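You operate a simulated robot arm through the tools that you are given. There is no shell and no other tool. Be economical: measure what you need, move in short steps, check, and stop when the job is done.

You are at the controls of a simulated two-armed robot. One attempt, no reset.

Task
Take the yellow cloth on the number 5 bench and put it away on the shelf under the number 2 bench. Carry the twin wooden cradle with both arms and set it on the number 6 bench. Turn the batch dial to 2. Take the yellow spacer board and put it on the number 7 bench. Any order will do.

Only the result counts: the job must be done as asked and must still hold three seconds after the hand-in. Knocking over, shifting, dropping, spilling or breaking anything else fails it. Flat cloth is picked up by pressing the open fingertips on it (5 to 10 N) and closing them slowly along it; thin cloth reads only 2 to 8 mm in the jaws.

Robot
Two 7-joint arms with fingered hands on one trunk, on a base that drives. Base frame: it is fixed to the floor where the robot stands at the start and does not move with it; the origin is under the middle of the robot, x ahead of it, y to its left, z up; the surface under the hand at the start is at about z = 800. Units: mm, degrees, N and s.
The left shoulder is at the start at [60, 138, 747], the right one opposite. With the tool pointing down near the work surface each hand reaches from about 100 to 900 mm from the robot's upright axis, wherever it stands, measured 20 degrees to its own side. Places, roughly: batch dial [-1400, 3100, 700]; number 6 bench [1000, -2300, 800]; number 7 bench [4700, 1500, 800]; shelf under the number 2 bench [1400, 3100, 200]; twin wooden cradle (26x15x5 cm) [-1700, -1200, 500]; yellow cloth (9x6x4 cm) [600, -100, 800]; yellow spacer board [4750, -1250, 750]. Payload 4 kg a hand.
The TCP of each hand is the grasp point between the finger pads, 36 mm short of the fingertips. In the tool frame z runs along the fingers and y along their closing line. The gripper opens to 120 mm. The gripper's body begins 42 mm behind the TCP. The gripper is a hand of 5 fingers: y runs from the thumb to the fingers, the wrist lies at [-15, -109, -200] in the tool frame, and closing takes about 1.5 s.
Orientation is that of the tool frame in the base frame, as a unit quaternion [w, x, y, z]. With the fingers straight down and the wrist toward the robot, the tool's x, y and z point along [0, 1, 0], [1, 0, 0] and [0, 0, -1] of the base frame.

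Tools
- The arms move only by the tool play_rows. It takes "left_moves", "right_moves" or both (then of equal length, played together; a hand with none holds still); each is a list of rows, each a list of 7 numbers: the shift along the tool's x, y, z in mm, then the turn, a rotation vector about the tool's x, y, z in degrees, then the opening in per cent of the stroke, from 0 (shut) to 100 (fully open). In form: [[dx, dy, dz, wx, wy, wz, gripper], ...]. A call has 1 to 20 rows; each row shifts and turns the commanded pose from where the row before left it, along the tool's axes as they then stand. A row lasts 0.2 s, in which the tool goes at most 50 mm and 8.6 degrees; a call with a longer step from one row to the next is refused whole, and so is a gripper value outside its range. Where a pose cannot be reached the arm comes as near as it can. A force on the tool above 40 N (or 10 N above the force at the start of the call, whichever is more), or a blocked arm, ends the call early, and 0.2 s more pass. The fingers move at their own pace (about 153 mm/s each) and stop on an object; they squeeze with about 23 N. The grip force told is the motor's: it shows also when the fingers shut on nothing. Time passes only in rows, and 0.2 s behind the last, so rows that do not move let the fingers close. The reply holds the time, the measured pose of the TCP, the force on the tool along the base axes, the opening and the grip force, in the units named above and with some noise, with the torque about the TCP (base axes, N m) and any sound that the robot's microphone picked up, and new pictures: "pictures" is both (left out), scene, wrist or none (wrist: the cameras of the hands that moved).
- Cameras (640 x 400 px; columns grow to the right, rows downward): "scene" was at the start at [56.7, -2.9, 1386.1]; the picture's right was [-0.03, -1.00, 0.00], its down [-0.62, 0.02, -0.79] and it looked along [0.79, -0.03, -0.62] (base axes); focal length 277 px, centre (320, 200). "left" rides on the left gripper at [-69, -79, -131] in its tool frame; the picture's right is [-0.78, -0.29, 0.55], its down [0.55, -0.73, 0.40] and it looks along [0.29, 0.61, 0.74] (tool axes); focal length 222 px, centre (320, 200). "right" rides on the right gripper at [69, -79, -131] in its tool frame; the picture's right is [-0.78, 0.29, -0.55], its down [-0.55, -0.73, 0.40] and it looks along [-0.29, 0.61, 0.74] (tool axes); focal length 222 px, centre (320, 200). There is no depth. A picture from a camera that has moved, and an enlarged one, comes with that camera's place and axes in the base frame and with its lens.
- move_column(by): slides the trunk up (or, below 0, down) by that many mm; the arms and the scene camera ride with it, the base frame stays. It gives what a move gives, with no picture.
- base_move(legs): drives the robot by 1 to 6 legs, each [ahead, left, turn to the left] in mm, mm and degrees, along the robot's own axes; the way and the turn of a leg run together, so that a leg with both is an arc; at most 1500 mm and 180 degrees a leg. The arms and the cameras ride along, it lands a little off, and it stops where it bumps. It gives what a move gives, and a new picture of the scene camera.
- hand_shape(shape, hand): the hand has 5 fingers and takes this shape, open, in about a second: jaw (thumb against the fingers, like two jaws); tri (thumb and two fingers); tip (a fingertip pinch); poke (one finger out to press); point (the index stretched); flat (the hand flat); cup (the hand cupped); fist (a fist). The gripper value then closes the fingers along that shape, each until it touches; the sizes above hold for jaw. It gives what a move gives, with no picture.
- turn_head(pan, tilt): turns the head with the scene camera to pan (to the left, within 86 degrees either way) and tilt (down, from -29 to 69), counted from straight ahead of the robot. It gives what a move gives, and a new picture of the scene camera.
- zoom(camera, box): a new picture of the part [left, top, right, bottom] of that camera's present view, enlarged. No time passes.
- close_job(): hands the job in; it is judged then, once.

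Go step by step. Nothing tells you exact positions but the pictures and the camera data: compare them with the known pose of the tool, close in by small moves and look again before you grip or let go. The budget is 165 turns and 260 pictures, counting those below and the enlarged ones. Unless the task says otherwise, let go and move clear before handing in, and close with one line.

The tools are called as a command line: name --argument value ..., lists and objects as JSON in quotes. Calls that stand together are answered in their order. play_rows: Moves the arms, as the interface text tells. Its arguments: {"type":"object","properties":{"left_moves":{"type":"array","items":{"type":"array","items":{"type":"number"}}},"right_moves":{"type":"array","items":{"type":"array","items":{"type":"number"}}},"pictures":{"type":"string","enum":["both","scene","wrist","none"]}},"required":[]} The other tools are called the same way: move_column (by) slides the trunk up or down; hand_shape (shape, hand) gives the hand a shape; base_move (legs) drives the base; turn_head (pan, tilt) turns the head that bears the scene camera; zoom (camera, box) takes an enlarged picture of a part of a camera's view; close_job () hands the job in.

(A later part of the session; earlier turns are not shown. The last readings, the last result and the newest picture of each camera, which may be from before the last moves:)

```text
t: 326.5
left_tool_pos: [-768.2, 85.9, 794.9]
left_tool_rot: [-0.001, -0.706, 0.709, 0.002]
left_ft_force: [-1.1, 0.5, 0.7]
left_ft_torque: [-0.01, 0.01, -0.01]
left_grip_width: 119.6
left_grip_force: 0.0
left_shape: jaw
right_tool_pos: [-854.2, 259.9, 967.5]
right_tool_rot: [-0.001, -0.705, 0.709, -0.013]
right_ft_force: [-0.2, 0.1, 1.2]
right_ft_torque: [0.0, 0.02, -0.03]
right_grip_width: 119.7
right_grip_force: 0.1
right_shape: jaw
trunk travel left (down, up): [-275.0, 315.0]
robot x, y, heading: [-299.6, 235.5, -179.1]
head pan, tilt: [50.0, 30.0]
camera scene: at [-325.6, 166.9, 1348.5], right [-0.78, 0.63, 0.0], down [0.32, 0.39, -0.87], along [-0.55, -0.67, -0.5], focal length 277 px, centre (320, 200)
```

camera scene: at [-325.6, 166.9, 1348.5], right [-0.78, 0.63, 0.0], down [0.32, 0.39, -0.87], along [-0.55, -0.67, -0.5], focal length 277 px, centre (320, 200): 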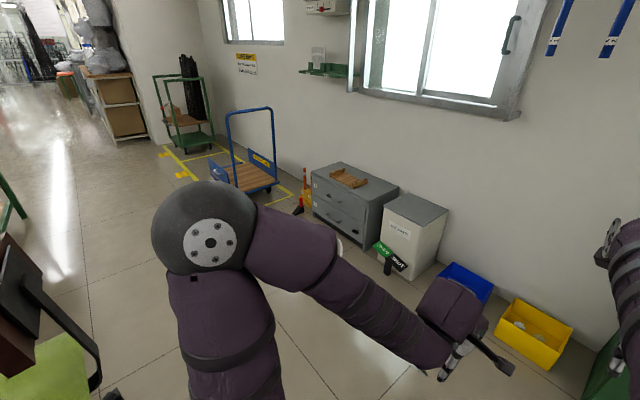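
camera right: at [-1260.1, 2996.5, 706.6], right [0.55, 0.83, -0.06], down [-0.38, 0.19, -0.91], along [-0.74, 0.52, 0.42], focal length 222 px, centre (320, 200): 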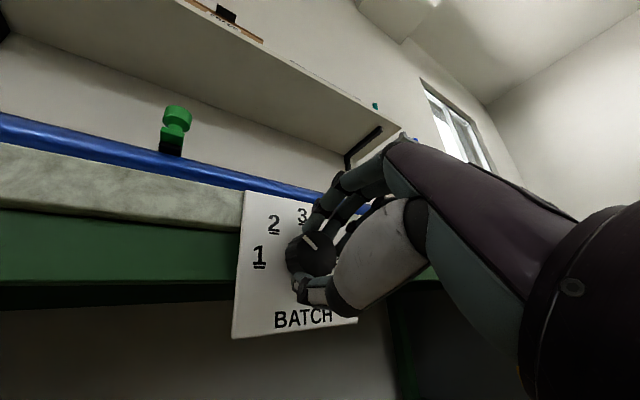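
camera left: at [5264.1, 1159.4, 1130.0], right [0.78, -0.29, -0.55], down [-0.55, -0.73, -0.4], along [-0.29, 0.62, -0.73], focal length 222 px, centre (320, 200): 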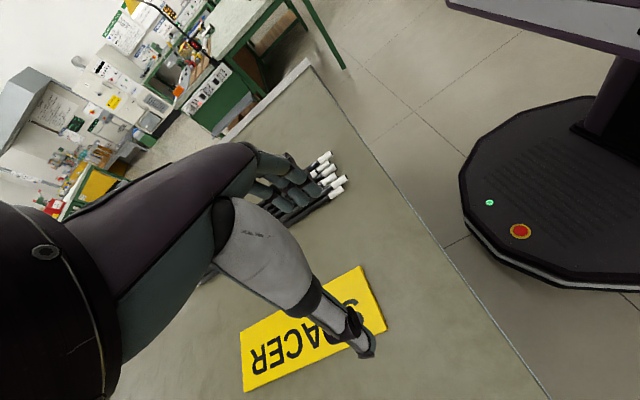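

The cradle sits on a low grey drawer unit. There is a green stool near [0, -670], so I move toward x≈−600 first, then strafe to y≈−1200.

base_move --legs '[[330, 0, -0.8], [0, 1430, 0]]'

turn_head --pan 0 --tilt 45

```text
t: 335.5
left_tool_pos: [-1114.7, -1350.4, 794.7]
left_tool_rot: [-0.001, -0.697, 0.717, 0.002]
left_ft_force: [0.1, 0.7, -0.7]
left_ft_torque: [0.0, -0.03, 0.0]
left_grip_width: 119.9
left_grip_force: 0.0
left_shape: jaw
right_tool_pos: [-1195.5, -1174.7, 967.4]
right_tool_rot: [-0.001, -0.696, 0.718, -0.013]
right_ft_force: [0.6, 0.1, 0.5]
right_ft_torque: [-0.02, -0.01, 0.0]
right_grip_width: 119.8
right_grip_force: 0.0
right_shape: jaw
trunk travel left (down, up): [-275.0, 315.0]
robot x, y, heading: [-639.3, -1216.0, 179.4]
head pan, tilt: [50.0, 30.0]
camera scene: at [-668.5, -1281.2, 1348.5], right [-0.76, 0.65, 0.0], down [0.32, 0.38, -0.87], along [-0.56, -0.66, -0.5], focal length 277 px, centre (320, 200)
```

scene: 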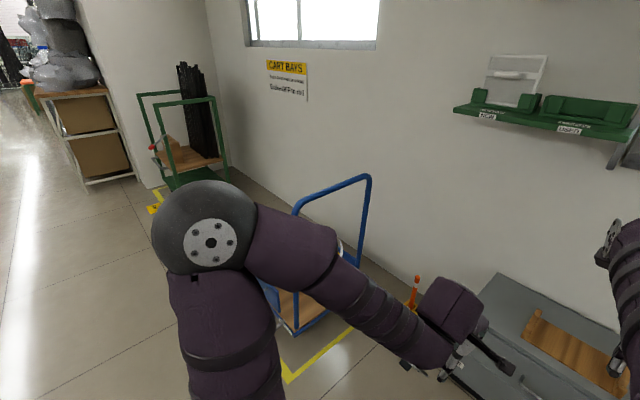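

```text
t: 336.7
left_tool_pos: [-1112.9, -1349.4, 795.9]
left_tool_rot: [-0.001, -0.696, 0.718, 0.002]
left_ft_force: [0.1, 0.5, -0.3]
left_ft_torque: [0.05, -0.01, 0.01]
left_grip_width: 119.6
left_grip_force: 0.1
left_shape: jaw
right_tool_pos: [-1193.7, -1175.2, 968.5]
right_tool_rot: [0.0, -0.696, 0.718, -0.013]
right_ft_force: [0.2, 0.4, -1.2]
right_ft_torque: [-0.01, -0.03, -0.01]
right_grip_width: 119.7
right_grip_force: 0.0
right_shape: jaw
trunk travel left (down, up): [-275.0, 315.0]
robot x, y, heading: [-641.8, -1213.1, 179.3]
head pan, tilt: [0.0, 45.0]
camera scene: at [-691.1, -1211.7, 1325.9], right [0.01, 1.0, 0.0], down [0.71, -0.01, -0.71], along [-0.71, 0.01, -0.71], focal length 277 px, centre (320, 200)
```

scene: 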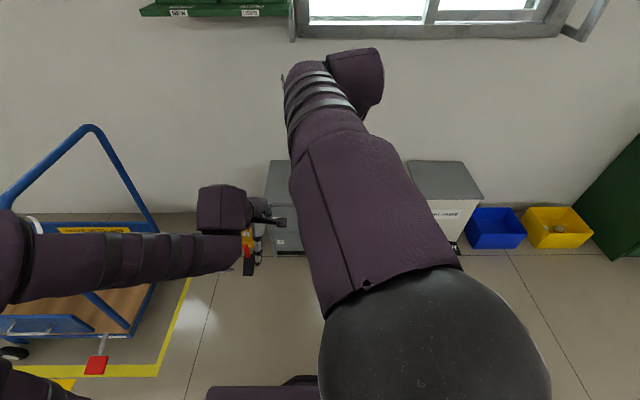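

The right arm blocks the view; I swing it out to the right.

play_rows --right_moves '[[-45, -15, 0, 0, 0, 0, 100], [-45, -15, 0, 0, 0, 0, 100], [-45, -15, 0, 0, 0, 0, 100], [-45, -15, 0, 0, 0, 0, 100], [-45, -15, 0, 0, 0, 0, 100], [0, 0, 0, 0, 0, 0, 100]]' --pictures "scene"

zoom --camera "scene" --box '[220, 130, 420, 280]'

```text
t: 338.1
left_tool_pos: [-1115.0, -1350.0, 795.2]
left_tool_rot: [-0.001, -0.697, 0.717, 0.002]
left_ft_force: [0.3, -0.8, 0.5]
left_ft_torque: [0.0, -0.04, -0.01]
left_grip_width: 119.9
left_grip_force: 0.0
left_shape: jaw
right_tool_pos: [-1114.5, -951.8, 963.4]
right_tool_rot: [-0.001, -0.696, 0.718, -0.013]
right_ft_force: [-0.2, 0.4, 0.0]
right_ft_torque: [0.0, -0.02, 0.0]
right_grip_width: 119.8
right_grip_force: 0.1
right_shape: jaw
trunk travel left (down, up): [-275.0, 315.0]
robot x, y, heading: [-636.4, -1214.6, 179.3]
head pan, tilt: [0.0, 45.0]
camera scene: at [-691.0, -1211.4, 1325.9], right [0.01, 1.0, 0.0], down [0.71, -0.01, -0.71], along [-0.71, 0.01, -0.71], focal length 277 px, centre (320, 200)
```

scene: 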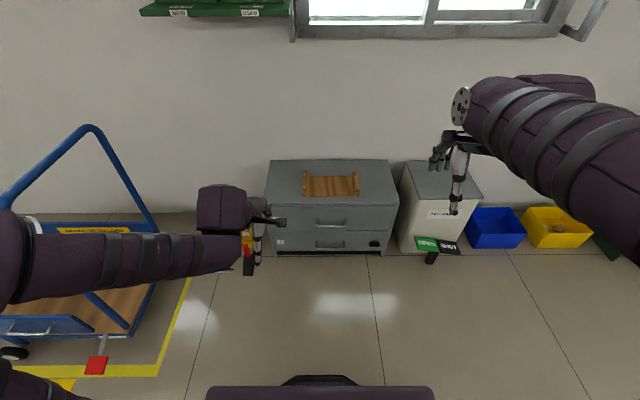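

```text
2.67 times, centred on (320, 205) of scene
camera zoom: at [-691.0, -1211.4, 1325.9], right [0.01, 1.0, 0.0], down [0.71, -0.01, -0.71], along [-0.71, 0.01, -0.71], focal length 740 px, centre (320, 187)
```

zoom: 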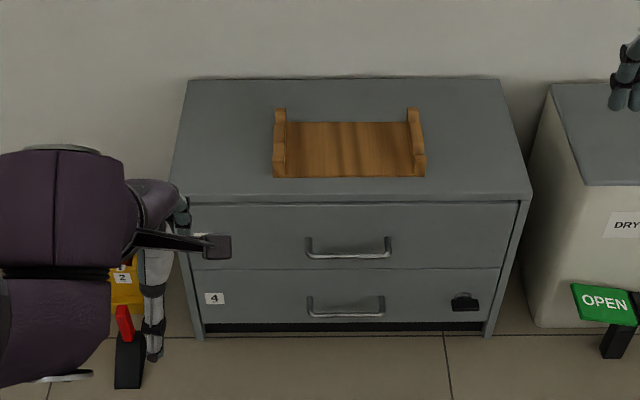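

Cradle: a tray with two end walls, y ≈ −1275…−1018, x ≈ −1735…−1602, standing on a top at z≈435. I'll pinch each end wall with one hand. First centre the robot and turn both hands 90°.

base_move --legs '[[0, -67, 0.7]]'

play_rows --left_moves '[[0, 0, -15, 0, 0, 8.1, 60], [0, 0, -15, 0, 0, 8.1, 60], [0, 0, -15, 0, 0, 8.1, 60], [0, 0, -15, 0, 0, 8.1, 60], [0, 0, -15, 0, 0, 8.1, 60], [0, 0, -15, 0, 0, 8.1, 60], [0, 0, -10, 0, 0, 8.1, 60], [0, 0, 0, 0, 0, 8.1, 60], [0, 0, 0, 0, 0, 8.1, 60], [0, 0, 0, 0, 0, 8.1, 60], [0, 0, 0, 0, 0, 7.6, 60], [0, 0, 0, 0, 0, 0, 60]]' --right_moves '[[0, 0, 0, 0, 0, -8.3, 60], [0, 0, 0, 0, 0, -8.3, 60], [0, 0, 0, 0, 0, -8.3, 60], [0, 0, 0, 0, 0, -8.3, 60], [0, 0, 0, 0, 0, -8.3, 60], [0, 0, 0, 0, 0, -8.3, 60], [0, 0, 0, 0, 0, -8.3, 60], [0, 0, 0, 0, 0, -8.3, 60], [0, 0, 0, 0, 0, -8.3, 60], [0, 0, 0, 0, 0, -8.3, 60], [0, 0, 0, 0, 0, -8.3, 60], [0, 0, 0, 0, 0, 0, 60]]' --pictures "scene"

```text
t: 339.1
left_tool_pos: [-1112.0, -1290.4, 795.0]
left_tool_rot: [-0.001, -0.701, 0.714, 0.002]
left_ft_force: [-0.5, 0.0, -0.3]
left_ft_torque: [0.01, 0.01, -0.01]
left_grip_width: 119.8
left_grip_force: 0.1
left_shape: jaw
right_tool_pos: [-1118.2, -892.2, 965.5]
right_tool_rot: [-0.001, -0.7, 0.714, -0.014]
right_ft_force: [-0.7, 0.0, -0.1]
right_ft_torque: [-0.06, 0.0, -0.01]
right_grip_width: 119.7
right_grip_force: 0.0
right_shape: jaw
trunk travel left (down, up): [-275.0, 315.0]
robot x, y, heading: [-638.3, -1145.3, -179.8]
head pan, tilt: [0.0, 45.0]
camera scene: at [-690.9, -1146.4, 1325.9], right [0.0, 1.0, 0.0], down [0.71, 0.0, -0.71], along [-0.71, 0.0, -0.71], focal length 277 px, centre (320, 200)
```

scene: 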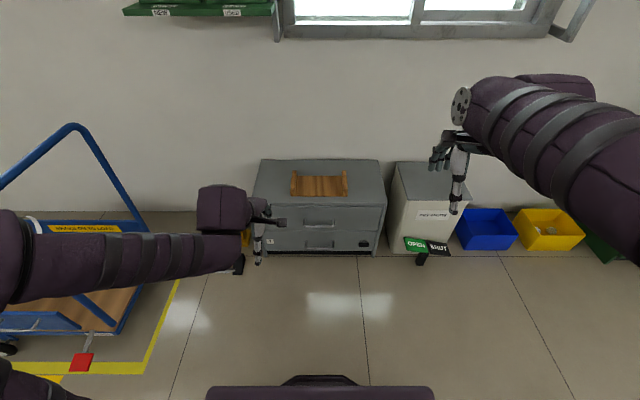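

```text
t: 341.7
left_tool_pos: [-1111.6, -1291.3, 895.4]
left_tool_rot: [-0.002, -0.003, 1.0, 0.002]
left_ft_force: [0.6, -0.1, 0.0]
left_ft_torque: [-0.01, -0.04, -0.01]
left_grip_width: 72.3
left_grip_force: 0.0
left_shape: jaw
right_tool_pos: [-1119.0, -894.0, 965.5]
right_tool_rot: [0.011, 1.0, 0.004, 0.009]
right_ft_force: [-0.7, -0.5, 0.6]
right_ft_torque: [0.01, -0.03, -0.04]
right_grip_width: 72.7
right_grip_force: 0.2
right_shape: jaw
trunk travel left (down, up): [-275.0, 315.0]
robot x, y, heading: [-639.1, -1148.0, -179.8]
head pan, tilt: [0.0, 45.0]
camera scene: at [-691.0, -1146.9, 1325.9], right [0.0, 1.0, 0.0], down [0.71, 0.0, -0.71], along [-0.71, 0.0, -0.71], focal length 277 px, centre (320, 200)
```

scene: 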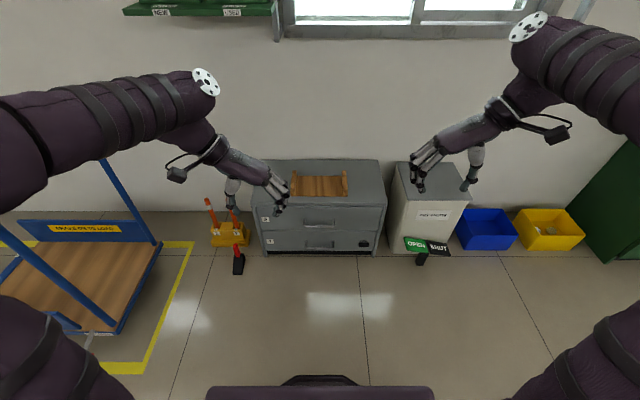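

base_move --legs '[[330, 0, 0]]'

zoom --camera "scene" --box '[220, 170, 420, 320]'

```text
t: 343.8
left_tool_pos: [-1438.0, -1292.4, 895.3]
left_tool_rot: [-0.001, -0.004, 1.0, 0.001]
left_ft_force: [-0.2, 0.6, -0.9]
left_ft_torque: [-0.03, -0.02, -0.01]
left_grip_width: 72.2
left_grip_force: 0.1
left_shape: jaw
right_tool_pos: [-1445.0, -894.4, 964.6]
right_tool_rot: [0.011, 1.0, 0.003, 0.008]
right_ft_force: [-0.6, -0.7, 0.0]
right_ft_torque: [-0.02, 0.02, 0.01]
right_grip_width: 72.3
right_grip_force: 0.0
right_shape: jaw
trunk travel left (down, up): [-275.0, 315.0]
robot x, y, heading: [-966.0, -1146.6, -179.9]
head pan, tilt: [0.0, 45.0]
camera scene: at [-1017.1, -1147.8, 1325.8], right [0.0, 1.0, 0.0], down [0.71, 0.0, -0.71], along [-0.71, 0.0, -0.71], focal length 277 px, centre (320, 200)
```

scene: 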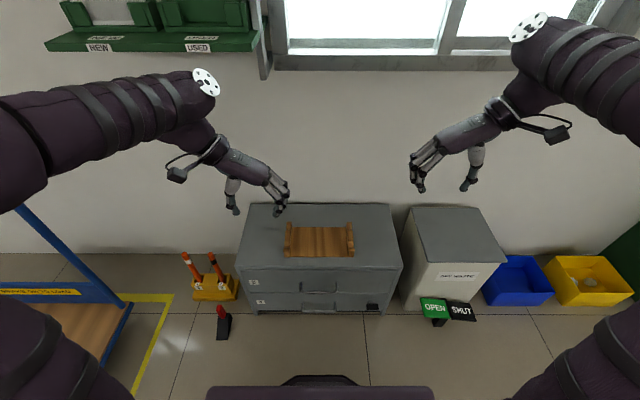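

```text
2.67 times, centred on (320, 245) of scene
camera zoom: at [-1017.1, -1147.8, 1325.8], right [0.0, 1.0, 0.0], down [0.71, 0.0, -0.71], along [-0.71, 0.0, -0.71], focal length 740 px, centre (320, 80)
```

zoom: 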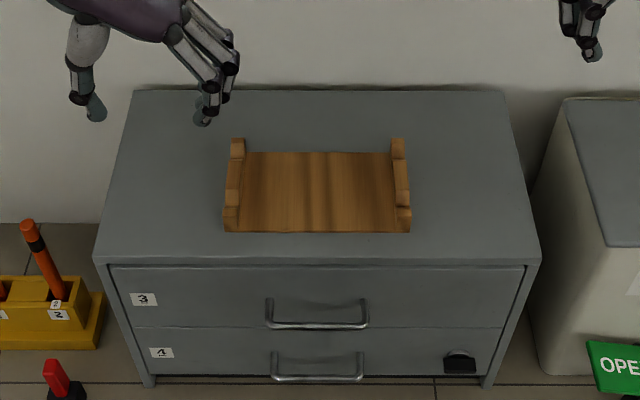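

play_rows --left_moves '[[25.5, 2.2, 30.5, 0, 0, 0, 60], [25.5, 2.2, 30.5, 0, 0, 0, 60], [25.5, 2.2, 30.5, 0, 0, 0, 60], [25.5, 2.2, 30.5, 0, 0, 0, 60], [25.5, 2.2, 30.5, 0, 0, 0, 60], [25.5, 2.2, 30.5, 0, 0, 0, 60], [25.5, 2.2, 30.5, 0, 0, 0, 60], [25.5, 2.2, 30.5, 0, 0, 0, 60], [25.5, 2.2, 30.5, 0, 0, 0, 60], [0, 0, 0, 0, 0, 0, 60]]' --right_moves '[[-24.8, 15.3, 38.3, 0, 0, 0, 60], [-24.8, 15.3, 38.3, 0, 0, 0, 60], [-24.8, 15.3, 38.3, 0, 0, 0, 60], [-24.8, 15.3, 38.3, 0, 0, 0, 60], [-24.8, 15.3, 38.3, 0, 0, 0, 60], [-24.8, 15.3, 38.3, 0, 0, 0, 60], [-24.8, 15.3, 38.3, 0, 0, 0, 60], [-24.8, 15.3, 38.3, 0, 0, 0, 60], [-24.8, 15.3, 38.3, 0, 0, 0, 60], [0, 0, 0, 0, 0, 0, 60]]'

```text
t: 346.0
left_tool_pos: [-1666.7, -1275.2, 620.9]
left_tool_rot: [0.0, -0.003, 1.0, 0.001]
left_ft_force: [0.0, -0.3, -0.4]
left_ft_torque: [0.01, 0.02, 0.01]
left_grip_width: 72.2
left_grip_force: 0.1
left_shape: jaw
right_tool_pos: [-1658.4, -1040.0, 618.1]
right_tool_rot: [0.01, 1.0, 0.002, 0.008]
right_ft_force: [-0.2, -0.9, -1.0]
right_ft_torque: [0.0, -0.01, -0.02]
right_grip_width: 72.6
right_grip_force: 0.0
right_shape: jaw
trunk travel left (down, up): [-275.0, 315.0]
robot x, y, heading: [-965.0, -1147.8, -180.0]
head pan, tilt: [0.0, 45.0]
camera scene: at [-1017.3, -1147.9, 1325.9], right [0.0, 1.0, 0.0], down [0.71, 0.0, -0.71], along [-0.71, 0.0, -0.71], focal length 277 px, centre (320, 200)
camera right: at [-1592.5, -958.3, 748.0], right [-0.79, -0.28, 0.54], down [-0.55, 0.72, -0.42], along [-0.27, -0.63, -0.73], focal length 222 px, centre (320, 200)
camera left: at [-1597.2, -1353.9, 752.8], right [0.79, -0.28, -0.55], down [-0.55, -0.74, -0.4], along [-0.29, 0.61, -0.73], focal length 222 px, centre (320, 200)
```

scene: 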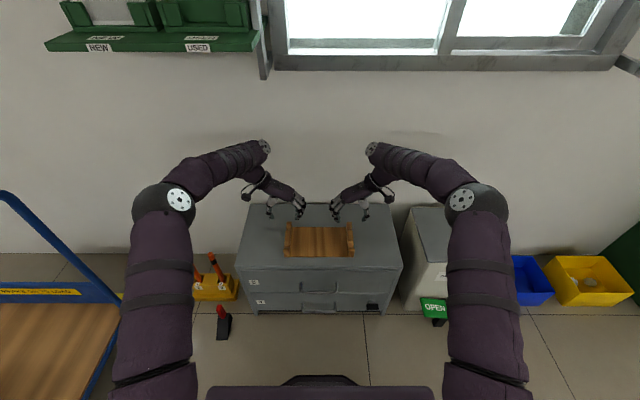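
right: 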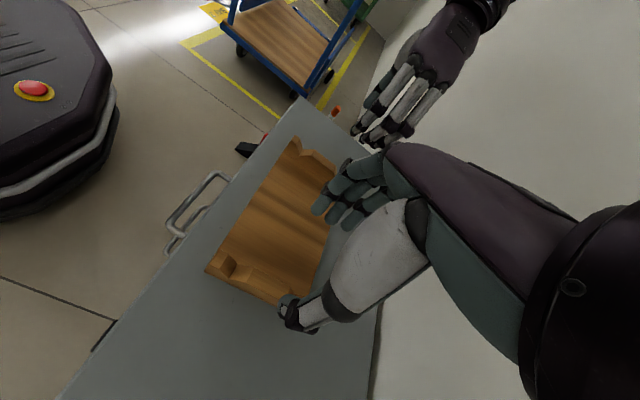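
left: 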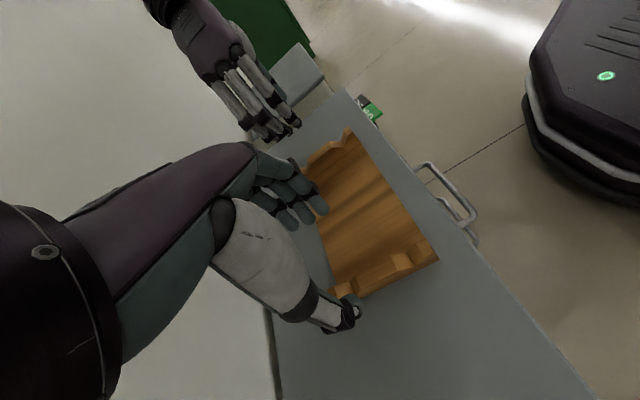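

zoom --camera "left" --box '[260, 110, 460, 310]'

zoom --camera "right" --box '[180, 120, 360, 320]'

zoom --camera "scene" --box '[250, 180, 390, 280]'

```text
2.00 times, centred on (360, 210) of left
camera zoom: at [-1597.2, -1353.9, 752.8], right [0.79, -0.28, -0.55], down [-0.55, -0.74, -0.4], along [-0.29, 0.61, -0.73], focal length 444 px, centre (240, 180)
```

zoom: 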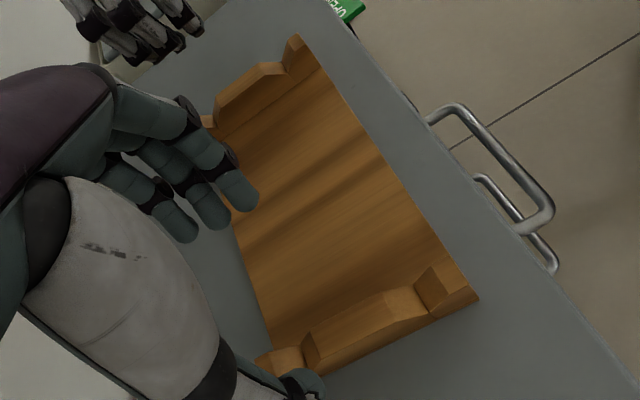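

```text
2.00 times, centred on (270, 220) of right
camera zoom: at [-1592.5, -958.3, 748.0], right [-0.79, -0.28, 0.54], down [-0.55, 0.72, -0.42], along [-0.27, -0.63, -0.73], focal length 444 px, centre (420, 160)
```

zoom: 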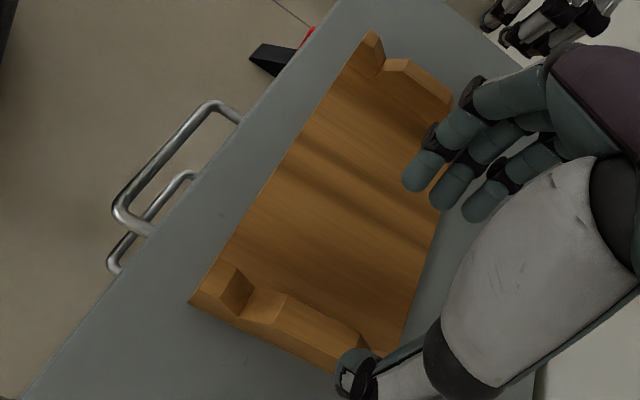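

```text
4.00 times, centred on (320, 230) of scene
camera zoom: at [-1017.3, -1147.9, 1325.9], right [0.0, 1.0, 0.0], down [0.71, 0.0, -0.71], along [-0.71, 0.0, -0.71], focal length 1109 px, centre (320, 80)
```

zoom: 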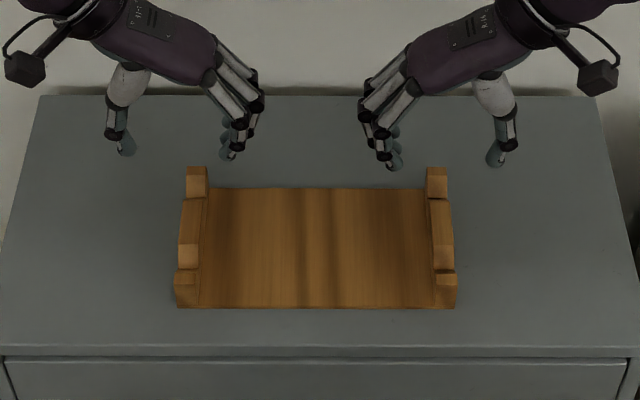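

Each end wall has a raised middle section — good to pinch. I centre the hands on the walls (left y≈−1268, right y≈−1034, x≈−1665) and descend most of the way.

play_rows --left_moves '[[0, 7, 20, 0, 0, 0, 60], [0, 0, 25, 0, 0, 0, 60], [0, 0, 25, 0, 0, 0, 60], [0, 0, 15, 0, 0, 0, 60], [0, 0, 0, 0, 0, 0, 60]]' --right_moves '[[-6, -6, 20, 0, 0, 0, 60], [0, 0, 25, 0, 0, 0, 60], [0, 0, 25, 0, 0, 0, 60], [0, 0, 15, 0, 0, 0, 60], [0, 0, 0, 0, 0, 0, 60]]'

zoom --camera "scene" --box '[250, 180, 390, 280]'

```text
t: 347.2
left_tool_pos: [-1668.1, -1267.3, 534.6]
left_tool_rot: [-0.002, -0.003, 1.0, 0.001]
left_ft_force: [-0.2, 0.1, -0.2]
left_ft_torque: [-0.01, 0.01, 0.0]
left_grip_width: 72.2
left_grip_force: 0.1
left_shape: jaw
right_tool_pos: [-1665.1, -1034.9, 533.1]
right_tool_rot: [0.01, 1.0, 0.002, 0.009]
right_ft_force: [0.1, -0.4, -0.7]
right_ft_torque: [0.0, 0.03, -0.02]
right_grip_width: 72.5
right_grip_force: 0.0
right_shape: jaw
trunk travel left (down, up): [-275.0, 315.0]
robot x, y, heading: [-963.1, -1147.9, -179.7]
head pan, tilt: [0.0, 45.0]
camera scene: at [-1017.1, -1147.9, 1325.9], right [0.0, 1.0, 0.0], down [0.71, 0.0, -0.71], along [-0.71, 0.0, -0.71], focal length 277 px, centre (320, 200)
camera right: at [-1598.4, -953.5, 664.6], right [-0.79, -0.28, 0.54], down [-0.55, 0.72, -0.42], along [-0.27, -0.63, -0.73], focal length 222 px, centre (320, 200)
camera left: at [-1598.7, -1346.2, 667.5], right [0.79, -0.28, -0.55], down [-0.55, -0.74, -0.4], along [-0.29, 0.61, -0.73], focal length 222 px, centre (320, 200)
```

scene: 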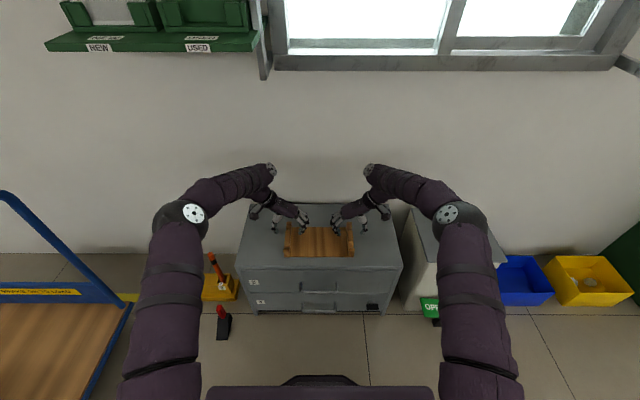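
right: 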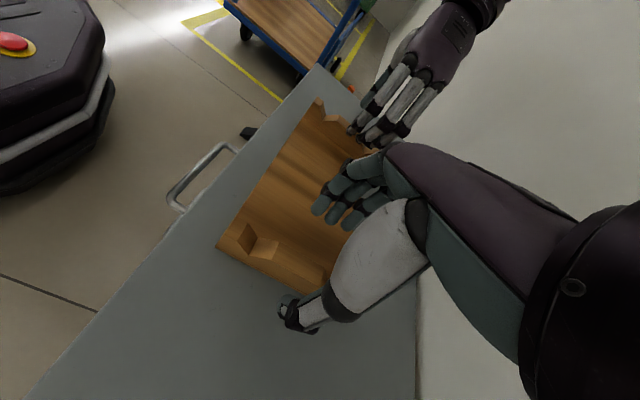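
left: 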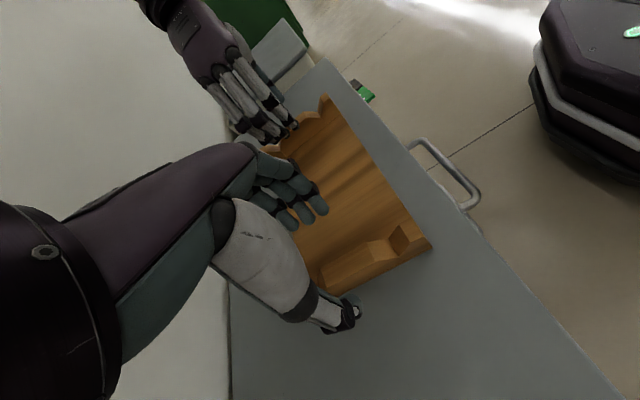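

```text
4.00 times, centred on (320, 230) of scene
camera zoom: at [-1017.1, -1147.9, 1325.9], right [0.0, 1.0, 0.0], down [0.71, 0.0, -0.71], along [-0.71, 0.0, -0.71], focal length 1109 px, centre (320, 80)
```

zoom: 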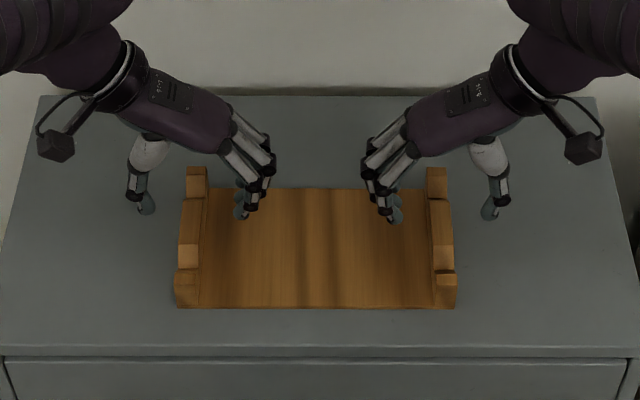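

play_rows --left_moves '[[0, 0, 10, 0, 0, 0, 60], [0, 0, 8, 0, 0, 0, 60], [0, 0, 6, 0, 0, 0, 60], [0, 0, 4, 0, 0, 0, 60], [0, 0, 0, 0, 0, 0, 60]]' --right_moves '[[0, 0, 10, 0, 0, 0, 60], [0, 0, 8, 0, 0, 0, 60], [0, 0, 6, 0, 0, 0, 60], [0, 0, 3, 0, 0, 0, 60], [0, 0, 0, 0, 0, 0, 60]]'

zoom --camera "scene" --box '[250, 180, 390, 280]'

```text
t: 348.4
left_tool_pos: [-1668.1, -1265.3, 506.2]
left_tool_rot: [-0.001, -0.004, 1.0, 0.001]
left_ft_force: [0.6, 0.7, 0.4]
left_ft_torque: [0.0, 0.01, 0.02]
left_grip_width: 72.2
left_grip_force: 0.0
left_shape: jaw
right_tool_pos: [-1664.8, -1035.6, 504.9]
right_tool_rot: [0.009, 1.0, 0.002, 0.009]
right_ft_force: [0.0, 0.1, -0.2]
right_ft_torque: [-0.01, -0.03, -0.03]
right_grip_width: 72.2
right_grip_force: 0.1
right_shape: jaw
trunk travel left (down, up): [-275.0, 315.0]
robot x, y, heading: [-964.0, -1146.2, -179.6]
head pan, tilt: [0.0, 45.0]
camera scene: at [-1017.0, -1147.9, 1325.9], right [0.0, 1.0, 0.0], down [0.71, 0.0, -0.71], along [-0.71, 0.0, -0.71], focal length 277 px, centre (320, 200)
camera right: at [-1599.3, -953.4, 637.2], right [-0.79, -0.28, 0.54], down [-0.55, 0.72, -0.42], along [-0.27, -0.63, -0.73], focal length 222 px, centre (320, 200)
camera left: at [-1598.6, -1344.2, 639.9], right [0.79, -0.28, -0.55], down [-0.55, -0.74, -0.4], along [-0.29, 0.61, -0.73], focal length 222 px, centre (320, 200)
```

scene: 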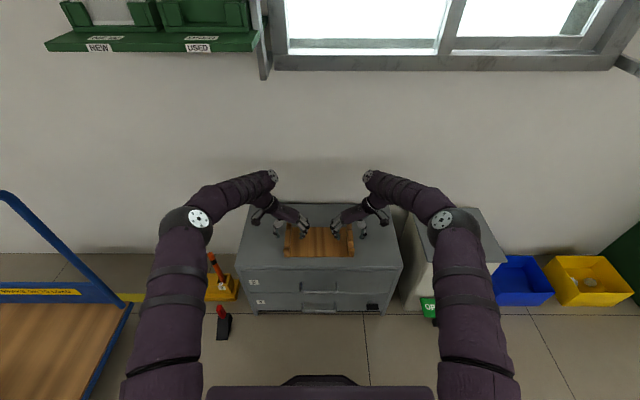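
right: 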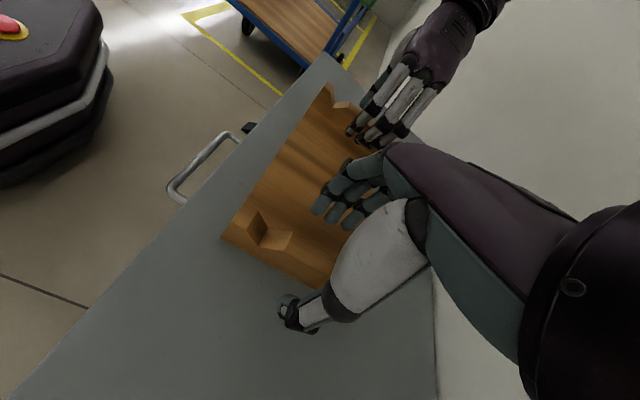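
left: 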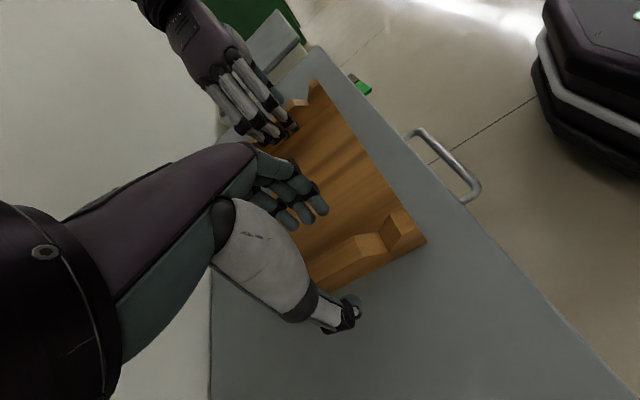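

```text
4.00 times, centred on (320, 230) of scene
camera zoom: at [-1017.0, -1147.9, 1325.9], right [0.0, 1.0, 0.0], down [0.71, 0.0, -0.71], along [-0.71, 0.0, -0.71], focal length 1109 px, centre (320, 80)
```

zoom: 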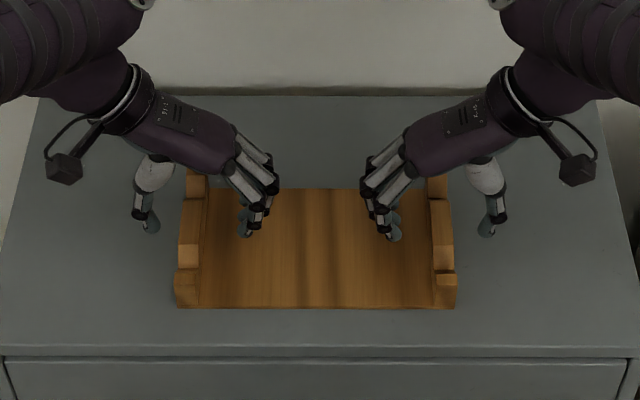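

play_rows --left_moves '[[0, 0, 6, 0, 0, 0, 60], [0, 0, 0, 0, 0, 0, 50], [0, 0, 0, 0, 0, 0, 40], [0, 0, 0, 0, 0, 0, 30], [0, 0, 0, 0, 0, 0, 20], [0, 0, 0, 0, 0, 0, 10], [0, 0, 0, 0, 0, 0, 0], [0, 0, 0, 0, 0, 0, 0]]' --right_moves '[[0, 0, 5, 0, 0, 0, 60], [0, 0, 0, 0, 0, 0, 50], [0, 0, 0, 0, 0, 0, 40], [0, 0, 0, 0, 0, 0, 30], [0, 0, 0, 0, 0, 0, 20], [0, 0, 0, 0, 0, 0, 10], [0, 0, 0, 0, 0, 0, 0], [0, 0, 0, 0, 0, 0, 0]]'

zoom --camera "scene" --box '[250, 180, 390, 280]'

```text
t: 350.2
left_tool_pos: [-1668.7, -1266.5, 500.6]
left_tool_rot: [-0.001, -0.003, 1.0, 0.0]
left_ft_force: [-1.6, -5.0, -0.6]
left_ft_torque: [-0.18, 0.0, -0.08]
left_grip_width: 14.3
left_grip_force: 23.5
left_shape: jaw
right_tool_pos: [-1665.6, -1035.0, 500.4]
right_tool_rot: [0.01, 1.0, 0.002, 0.007]
right_ft_force: [-0.9, 4.4, 0.3]
right_ft_torque: [0.14, 0.03, 0.08]
right_grip_width: 14.2
right_grip_force: 23.0
right_shape: jaw
trunk travel left (down, up): [-275.0, 315.0]
robot x, y, heading: [-962.6, -1143.8, -179.6]
head pan, tilt: [0.0, 45.0]
camera scene: at [-1017.1, -1147.9, 1325.8], right [0.0, 1.0, 0.0], down [0.71, 0.0, -0.71], along [-0.71, 0.0, -0.71], focal length 277 px, centre (320, 200)
camera right: at [-1599.2, -953.2, 632.3], right [-0.79, -0.28, 0.54], down [-0.55, 0.72, -0.42], along [-0.27, -0.63, -0.73], focal length 222 px, centre (320, 200)
camera left: at [-1599.4, -1344.6, 633.5], right [0.79, -0.28, -0.55], down [-0.55, -0.74, -0.4], along [-0.29, 0.61, -0.73], focal length 222 px, centre (320, 200)
```

scene: 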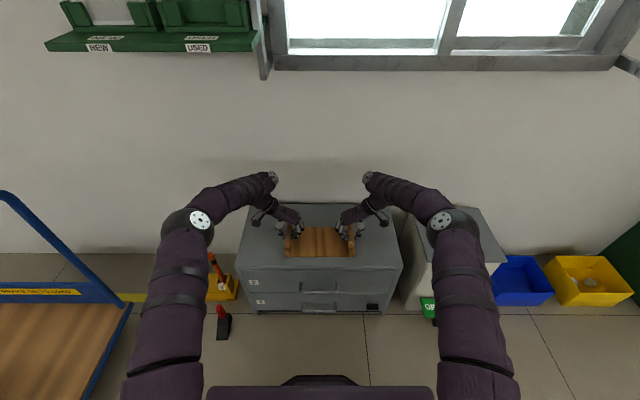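
right: 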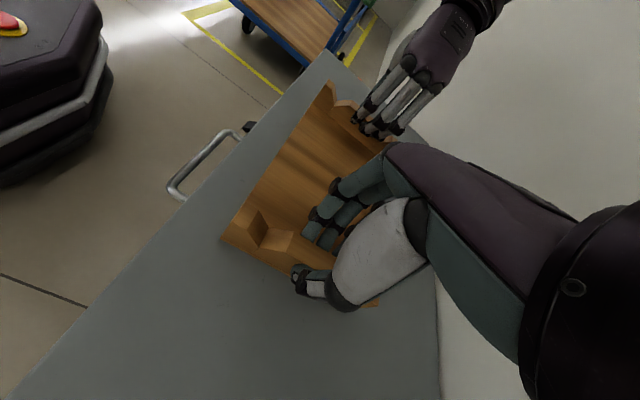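
left: 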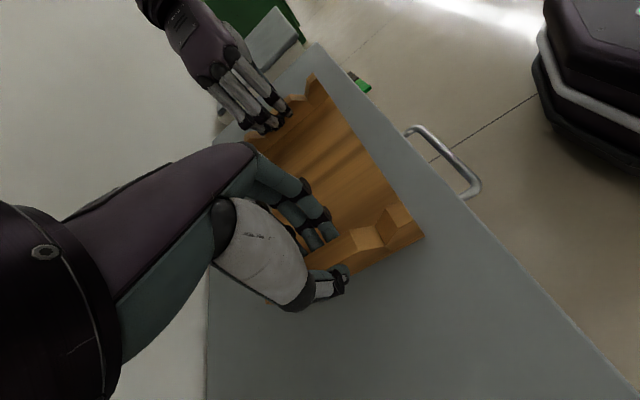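

```text
4.00 times, centred on (320, 230) of scene
camera zoom: at [-1017.1, -1147.9, 1325.8], right [0.0, 1.0, 0.0], down [0.71, 0.0, -0.71], along [-0.71, 0.0, -0.71], focal length 1109 px, centre (320, 80)
```

zoom: 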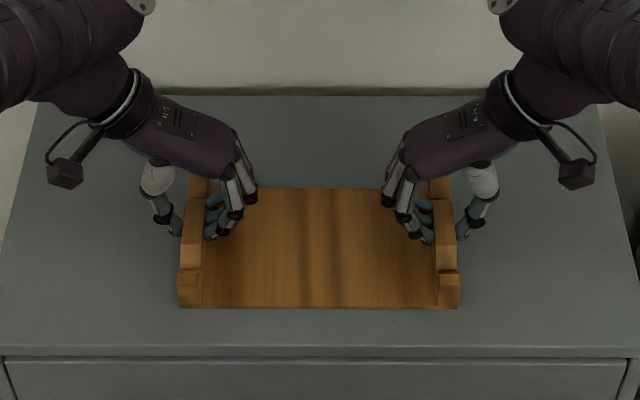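

Both walls are gripped (14 mm, 23 N). I lift with the trunk so both hands rise exactly together.

move_column --by 60

zoom --camera "scene" --box '[220, 160, 420, 300]'

```text
t: 351.2
left_tool_pos: [-1669.5, -1266.5, 560.9]
left_tool_rot: [-0.001, -0.004, 1.0, 0.0]
left_ft_force: [-0.1, -7.8, -1.3]
left_ft_torque: [-0.29, 0.01, -0.08]
left_grip_width: 14.3
left_grip_force: 23.1
left_shape: jaw
right_tool_pos: [-1664.4, -1035.6, 560.8]
right_tool_rot: [0.01, 1.0, 0.002, 0.009]
right_ft_force: [0.8, 8.3, -1.2]
right_ft_torque: [0.23, 0.01, 0.06]
right_grip_width: 13.9
right_grip_force: 23.1
right_shape: jaw
trunk travel left (down, up): [-335.0, 255.0]
robot x, y, heading: [-966.9, -1147.9, -179.9]
head pan, tilt: [0.0, 45.0]
```

```text
2.86 times, centred on (320, 230) of scene
camera zoom: at [-1017.4, -1147.9, 1385.8], right [0.0, 1.0, 0.0], down [0.71, 0.0, -0.71], along [-0.71, 0.0, -0.71], focal length 792 px, centre (320, 114)
```

zoom: 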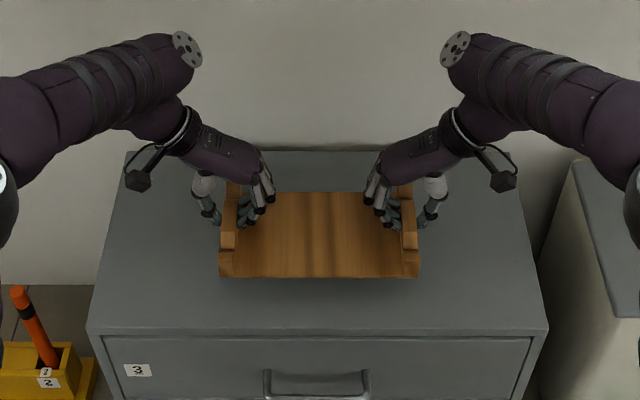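

The cradle hangs level. I raise the trunk further, back off, and lift both arms together.

move_column --by 240

base_move --legs '[[-400, 0, 0]]'

play_rows --left_moves '[[-10, 0, -20, 0, 0, 0, 0], [-15, 0, -20, 0, 0, 0, 0], [-15, 0, -20, 0, 0, 0, 0], [-15, 0, -20, 0, 0, 0, 0], [-15, 0, -20, 0, 0, 0, 0], [-15, 0, -20, 0, 0, 0, 0], [-15, 0, -20, 0, 0, 0, 0], [0, 0, -20, 0, 0, 0, 0], [0, 0, 0, 0, 0, 0, 0]]' --right_moves '[[10, 0, -20, 0, 0, 0, 0], [15, 0, -20, 0, 0, 0, 0], [15, 0, -20, 0, 0, 0, 0], [15, 0, -20, 0, 0, 0, 0], [15, 0, -20, 0, 0, 0, 0], [15, 0, -20, 0, 0, 0, 0], [15, 0, -20, 0, 0, 0, 0], [0, 0, -20, 0, 0, 0, 0], [0, 0, 0, 0, 0, 0, 0]]' --pictures "scene"

```text
t: 353.7
left_tool_pos: [-1667.7, -1264.9, 800.5]
left_tool_rot: [-0.001, -0.003, 1.0, 0.001]
left_ft_force: [-0.6, -9.2, -1.0]
left_ft_torque: [-0.31, -0.02, -0.08]
left_grip_width: 14.0
left_grip_force: 22.8
left_shape: jaw
right_tool_pos: [-1664.5, -1033.7, 802.8]
right_tool_rot: [0.01, 1.0, 0.002, 0.008]
right_ft_force: [0.1, 9.4, -1.5]
right_ft_torque: [0.26, 0.01, 0.03]
right_grip_width: 14.2
right_grip_force: 22.5
right_shape: jaw
trunk travel left (down, up): [-575.0, 15.0]
robot x, y, heading: [-968.3, -1146.7, -180.0]
head pan, tilt: [0.0, 45.0]
```

```text
t: 356.2
left_tool_pos: [-1263.5, -1265.7, 801.6]
left_tool_rot: [-0.002, -0.005, 1.0, 0.001]
left_ft_force: [-0.2, -9.0, 0.2]
left_ft_torque: [-0.29, -0.02, -0.05]
left_grip_width: 14.4
left_grip_force: 23.0
left_shape: jaw
right_tool_pos: [-1260.2, -1036.6, 802.4]
right_tool_rot: [0.009, 1.0, 0.005, 0.009]
right_ft_force: [0.4, 9.1, 0.0]
right_ft_torque: [0.29, 0.03, 0.06]
right_grip_width: 14.1
right_grip_force: 23.1
right_shape: jaw
trunk travel left (down, up): [-575.0, 15.0]
robot x, y, heading: [-558.4, -1148.1, -179.6]
head pan, tilt: [0.0, 45.0]
camera scene: at [-610.7, -1146.0, 1625.9], right [-0.01, 1.0, 0.0], down [0.71, 0.01, -0.71], along [-0.71, -0.01, -0.71], focal length 277 px, centre (320, 200)
```

scene: 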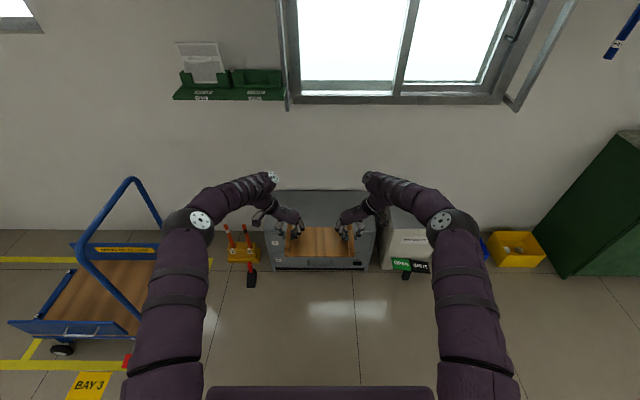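

```text
t: 358.2
left_tool_pos: [-1162.2, -1264.5, 962.7]
left_tool_rot: [0.0, -0.006, 1.0, 0.001]
left_ft_force: [0.1, 2.1, -0.5]
left_ft_torque: [0.06, 0.01, -0.1]
left_grip_width: 14.1
left_grip_force: 23.0
left_shape: jaw
right_tool_pos: [-1163.4, -1031.9, 963.0]
right_tool_rot: [0.011, 1.0, 0.004, 0.009]
right_ft_force: [-0.1, -2.4, -2.3]
right_ft_torque: [-0.06, -0.03, 0.13]
right_grip_width: 13.9
right_grip_force: 23.0
right_shape: jaw
trunk travel left (down, up): [-575.0, 15.0]
robot x, y, heading: [-557.7, -1143.9, -179.8]
head pan, tilt: [0.0, 45.0]
camera scene: at [-611.8, -1146.0, 1625.8], right [-0.01, 1.0, 0.0], down [0.71, 0.01, -0.71], along [-0.71, -0.01, -0.71], focal length 277 px, centre (320, 200)
```

scene: 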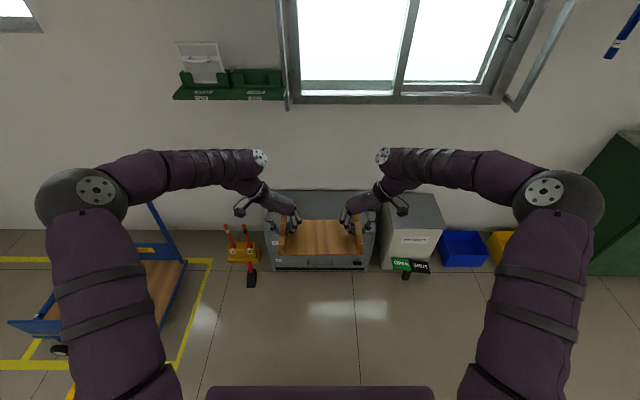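

Carried level. I turn left 90° first (free side) and look at the way toward bench 6.

base_move --legs '[[0, 0, 90]]'

turn_head --pan 60 --tilt 35

```text
t: 362.5
left_tool_pos: [-426.0, -1742.5, 962.5]
left_tool_rot: [0.001, 0.719, -0.695, 0.0]
left_ft_force: [-2.3, -0.9, -1.3]
left_ft_torque: [-0.02, 0.1, -0.1]
left_grip_width: 13.8
left_grip_force: 22.9
left_shape: jaw
right_tool_pos: [-662.3, -1750.6, 963.9]
right_tool_rot: [0.0, 0.696, 0.718, 0.013]
right_ft_force: [2.2, 0.9, -0.7]
right_ft_torque: [0.0, -0.09, 0.15]
right_grip_width: 13.7
right_grip_force: 22.8
right_shape: jaw
trunk travel left (down, up): [-575.0, 15.0]
robot x, y, heading: [-558.2, -1146.7, -88.2]
head pan, tilt: [0.0, 45.0]
camera scene: at [-558.1, -1197.3, 1625.9], right [-1.0, -0.03, 0.0], down [-0.02, 0.71, -0.71], along [0.02, -0.71, -0.71], focal length 277 px, centre (320, 200)
```

scene: 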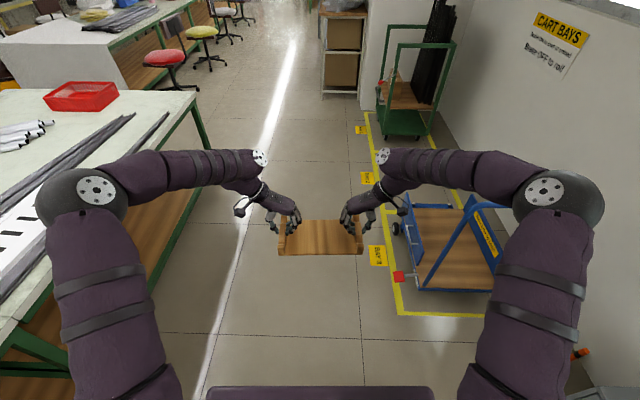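

```text
t: 363.8
left_tool_pos: [-426.3, -1742.8, 963.4]
left_tool_rot: [0.001, 0.719, -0.695, 0.0]
left_ft_force: [-1.5, -0.3, -0.8]
left_ft_torque: [0.01, 0.08, -0.09]
left_grip_width: 14.0
left_grip_force: 22.9
left_shape: jaw
right_tool_pos: [-660.7, -1750.7, 963.4]
right_tool_rot: [0.0, 0.696, 0.718, 0.013]
right_ft_force: [1.2, 0.9, -0.7]
right_ft_torque: [0.01, -0.05, 0.1]
right_grip_width: 13.8
right_grip_force: 22.7
right_shape: jaw
trunk travel left (down, up): [-575.0, 15.0]
robot x, y, heading: [-560.0, -1148.2, -88.1]
head pan, tilt: [60.0, 35.0]
camera scene: at [-483.3, -1157.8, 1640.7], right [-0.47, -0.88, 0.0], down [-0.51, 0.27, -0.82], along [0.72, -0.39, -0.57], focal length 277 px, centre (320, 200)
```

scene: 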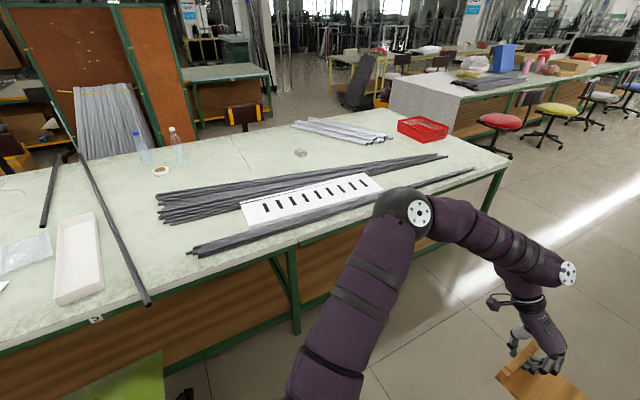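

Bench 6 spans y≈−1480…−3080; its near half is covered by rods, but the corner x 400–900, y −3060…−2780 is free. I'll approach from the bench end (y<−3080): drive down the aisle, then turn to face +y.

base_move --legs '[[80, 300, -1.9], [1250, 0, 0], [1300, 0, 0]]'

turn_head --pan 40 --tilt 35

```text
t: 377.9
left_tool_pos: [-134.4, -4365.1, 961.8]
left_tool_rot: [0.002, 0.713, -0.701, -0.001]
left_ft_force: [-2.7, -0.2, -1.2]
left_ft_torque: [-0.01, 0.09, -0.07]
left_grip_width: 13.9
left_grip_force: 22.9
left_shape: jaw
right_tool_pos: [-368.6, -4368.3, 962.6]
right_tool_rot: [0.001, 0.703, 0.711, 0.013]
right_ft_force: [2.2, -0.1, -0.6]
right_ft_torque: [0.04, -0.02, 0.13]
right_grip_width: 13.8
right_grip_force: 23.6
right_shape: jaw
trunk travel left (down, up): [-575.0, 15.0]
robot x, y, heading: [-256.4, -3762.6, -89.5]
head pan, tilt: [60.0, 35.0]
camera scene: at [-179.5, -3778.7, 1640.7], right [-0.49, -0.87, 0.0], down [-0.5, 0.28, -0.82], along [0.71, -0.4, -0.57], focal length 277 px, centre (320, 200)
```

scene: 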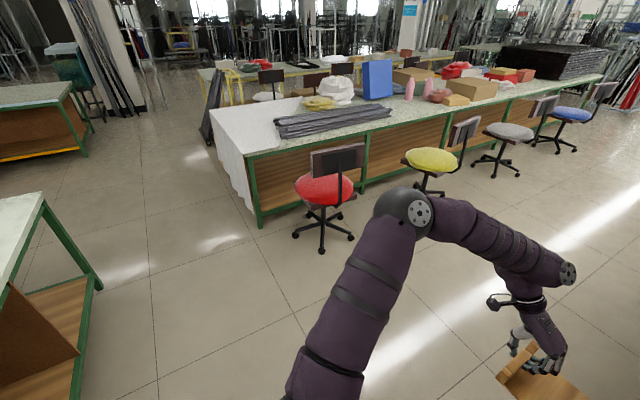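

```text
t: 378.7
left_tool_pos: [-134.3, -4366.1, 962.1]
left_tool_rot: [0.001, 0.712, -0.702, 0.0]
left_ft_force: [-0.6, 0.2, -1.4]
left_ft_torque: [-0.01, 0.05, -0.04]
left_grip_width: 14.0
left_grip_force: 23.2
left_shape: jaw
right_tool_pos: [-368.7, -4367.8, 963.0]
right_tool_rot: [0.001, 0.703, 0.711, 0.013]
right_ft_force: [0.8, 0.3, -0.2]
right_ft_torque: [0.01, -0.01, 0.11]
right_grip_width: 14.1
right_grip_force: 23.2
right_shape: jaw
trunk travel left (down, up): [-575.0, 15.0]
robot x, y, heading: [-255.6, -3767.2, -89.4]
head pan, tilt: [40.0, 35.0]
camera scene: at [-198.8, -3801.9, 1640.7], right [-0.76, -0.65, 0.0], down [-0.37, 0.44, -0.82], along [0.53, -0.62, -0.57], focal length 277 px, centre (320, 200)
```

scene: 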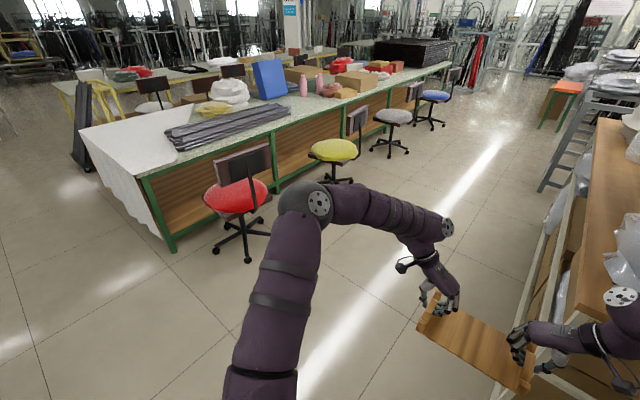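

Space here is clear. I turn to face +y and strafe to x≈640 in front of the bench end.

base_move --legs '[[0, 0, 90], [0, 0, 89.5], [0, -890, 0]]'

turn_head --pan 0 --tilt 40

```text
t: 391.0
left_tool_pos: [512.3, -3171.4, 963.1]
left_tool_rot: [0.0, 0.709, 0.705, 0.001]
left_ft_force: [2.8, 0.9, -0.7]
left_ft_torque: [0.0, -0.07, -0.06]
left_grip_width: 13.8
left_grip_force: 23.6
left_shape: jaw
right_tool_pos: [746.4, -3173.0, 963.5]
right_tool_rot: [-0.014, -0.704, 0.71, 0.001]
right_ft_force: [-1.1, -0.7, -0.4]
right_ft_torque: [0.01, 0.06, 0.1]
right_grip_width: 14.1
right_grip_force: 23.5
right_shape: jaw
trunk travel left (down, up): [-575.0, 15.0]
robot x, y, heading: [618.9, -3773.2, 89.5]
head pan, tilt: [40.0, 35.0]
camera scene: at [566.1, -3736.4, 1640.7], right [0.77, 0.63, 0.0], down [0.36, -0.44, -0.82], along [-0.52, 0.63, -0.57], focal length 277 px, centre (320, 200)
```

scene: 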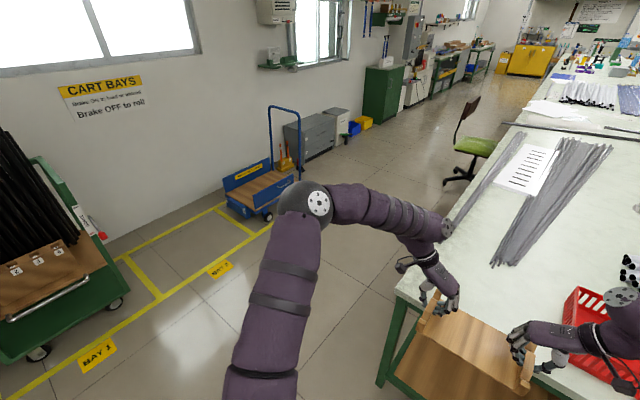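

```text
t: 392.0
left_tool_pos: [512.2, -3171.4, 962.4]
left_tool_rot: [0.001, 0.71, 0.705, 0.001]
left_ft_force: [0.8, 0.2, 0.0]
left_ft_torque: [0.02, -0.02, -0.08]
left_grip_width: 14.1
left_grip_force: 23.0
left_shape: jaw
right_tool_pos: [746.5, -3174.1, 963.7]
right_tool_rot: [-0.013, -0.704, 0.71, 0.001]
right_ft_force: [-0.5, -1.3, 0.0]
right_ft_torque: [-0.02, 0.03, 0.07]
right_grip_width: 13.8
right_grip_force: 22.9
right_shape: jaw
trunk travel left (down, up): [-575.0, 15.0]
robot x, y, heading: [621.9, -3772.6, 89.4]
head pan, tilt: [0.0, 40.0]
camera scene: at [622.2, -3719.5, 1633.1], right [1.0, -0.01, 0.0], down [-0.01, -0.64, -0.77], along [0.01, 0.77, -0.64], focal length 277 px, centre (320, 200)
```

scene: 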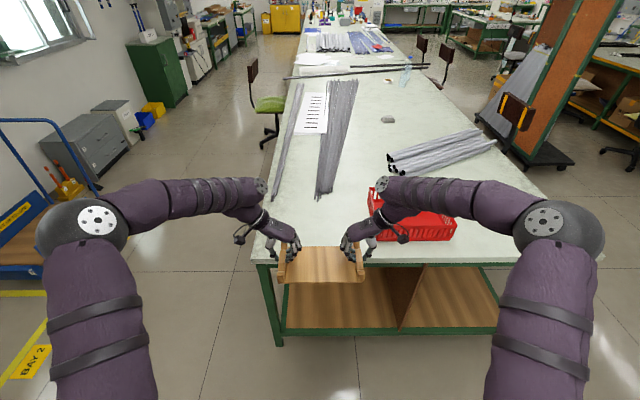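

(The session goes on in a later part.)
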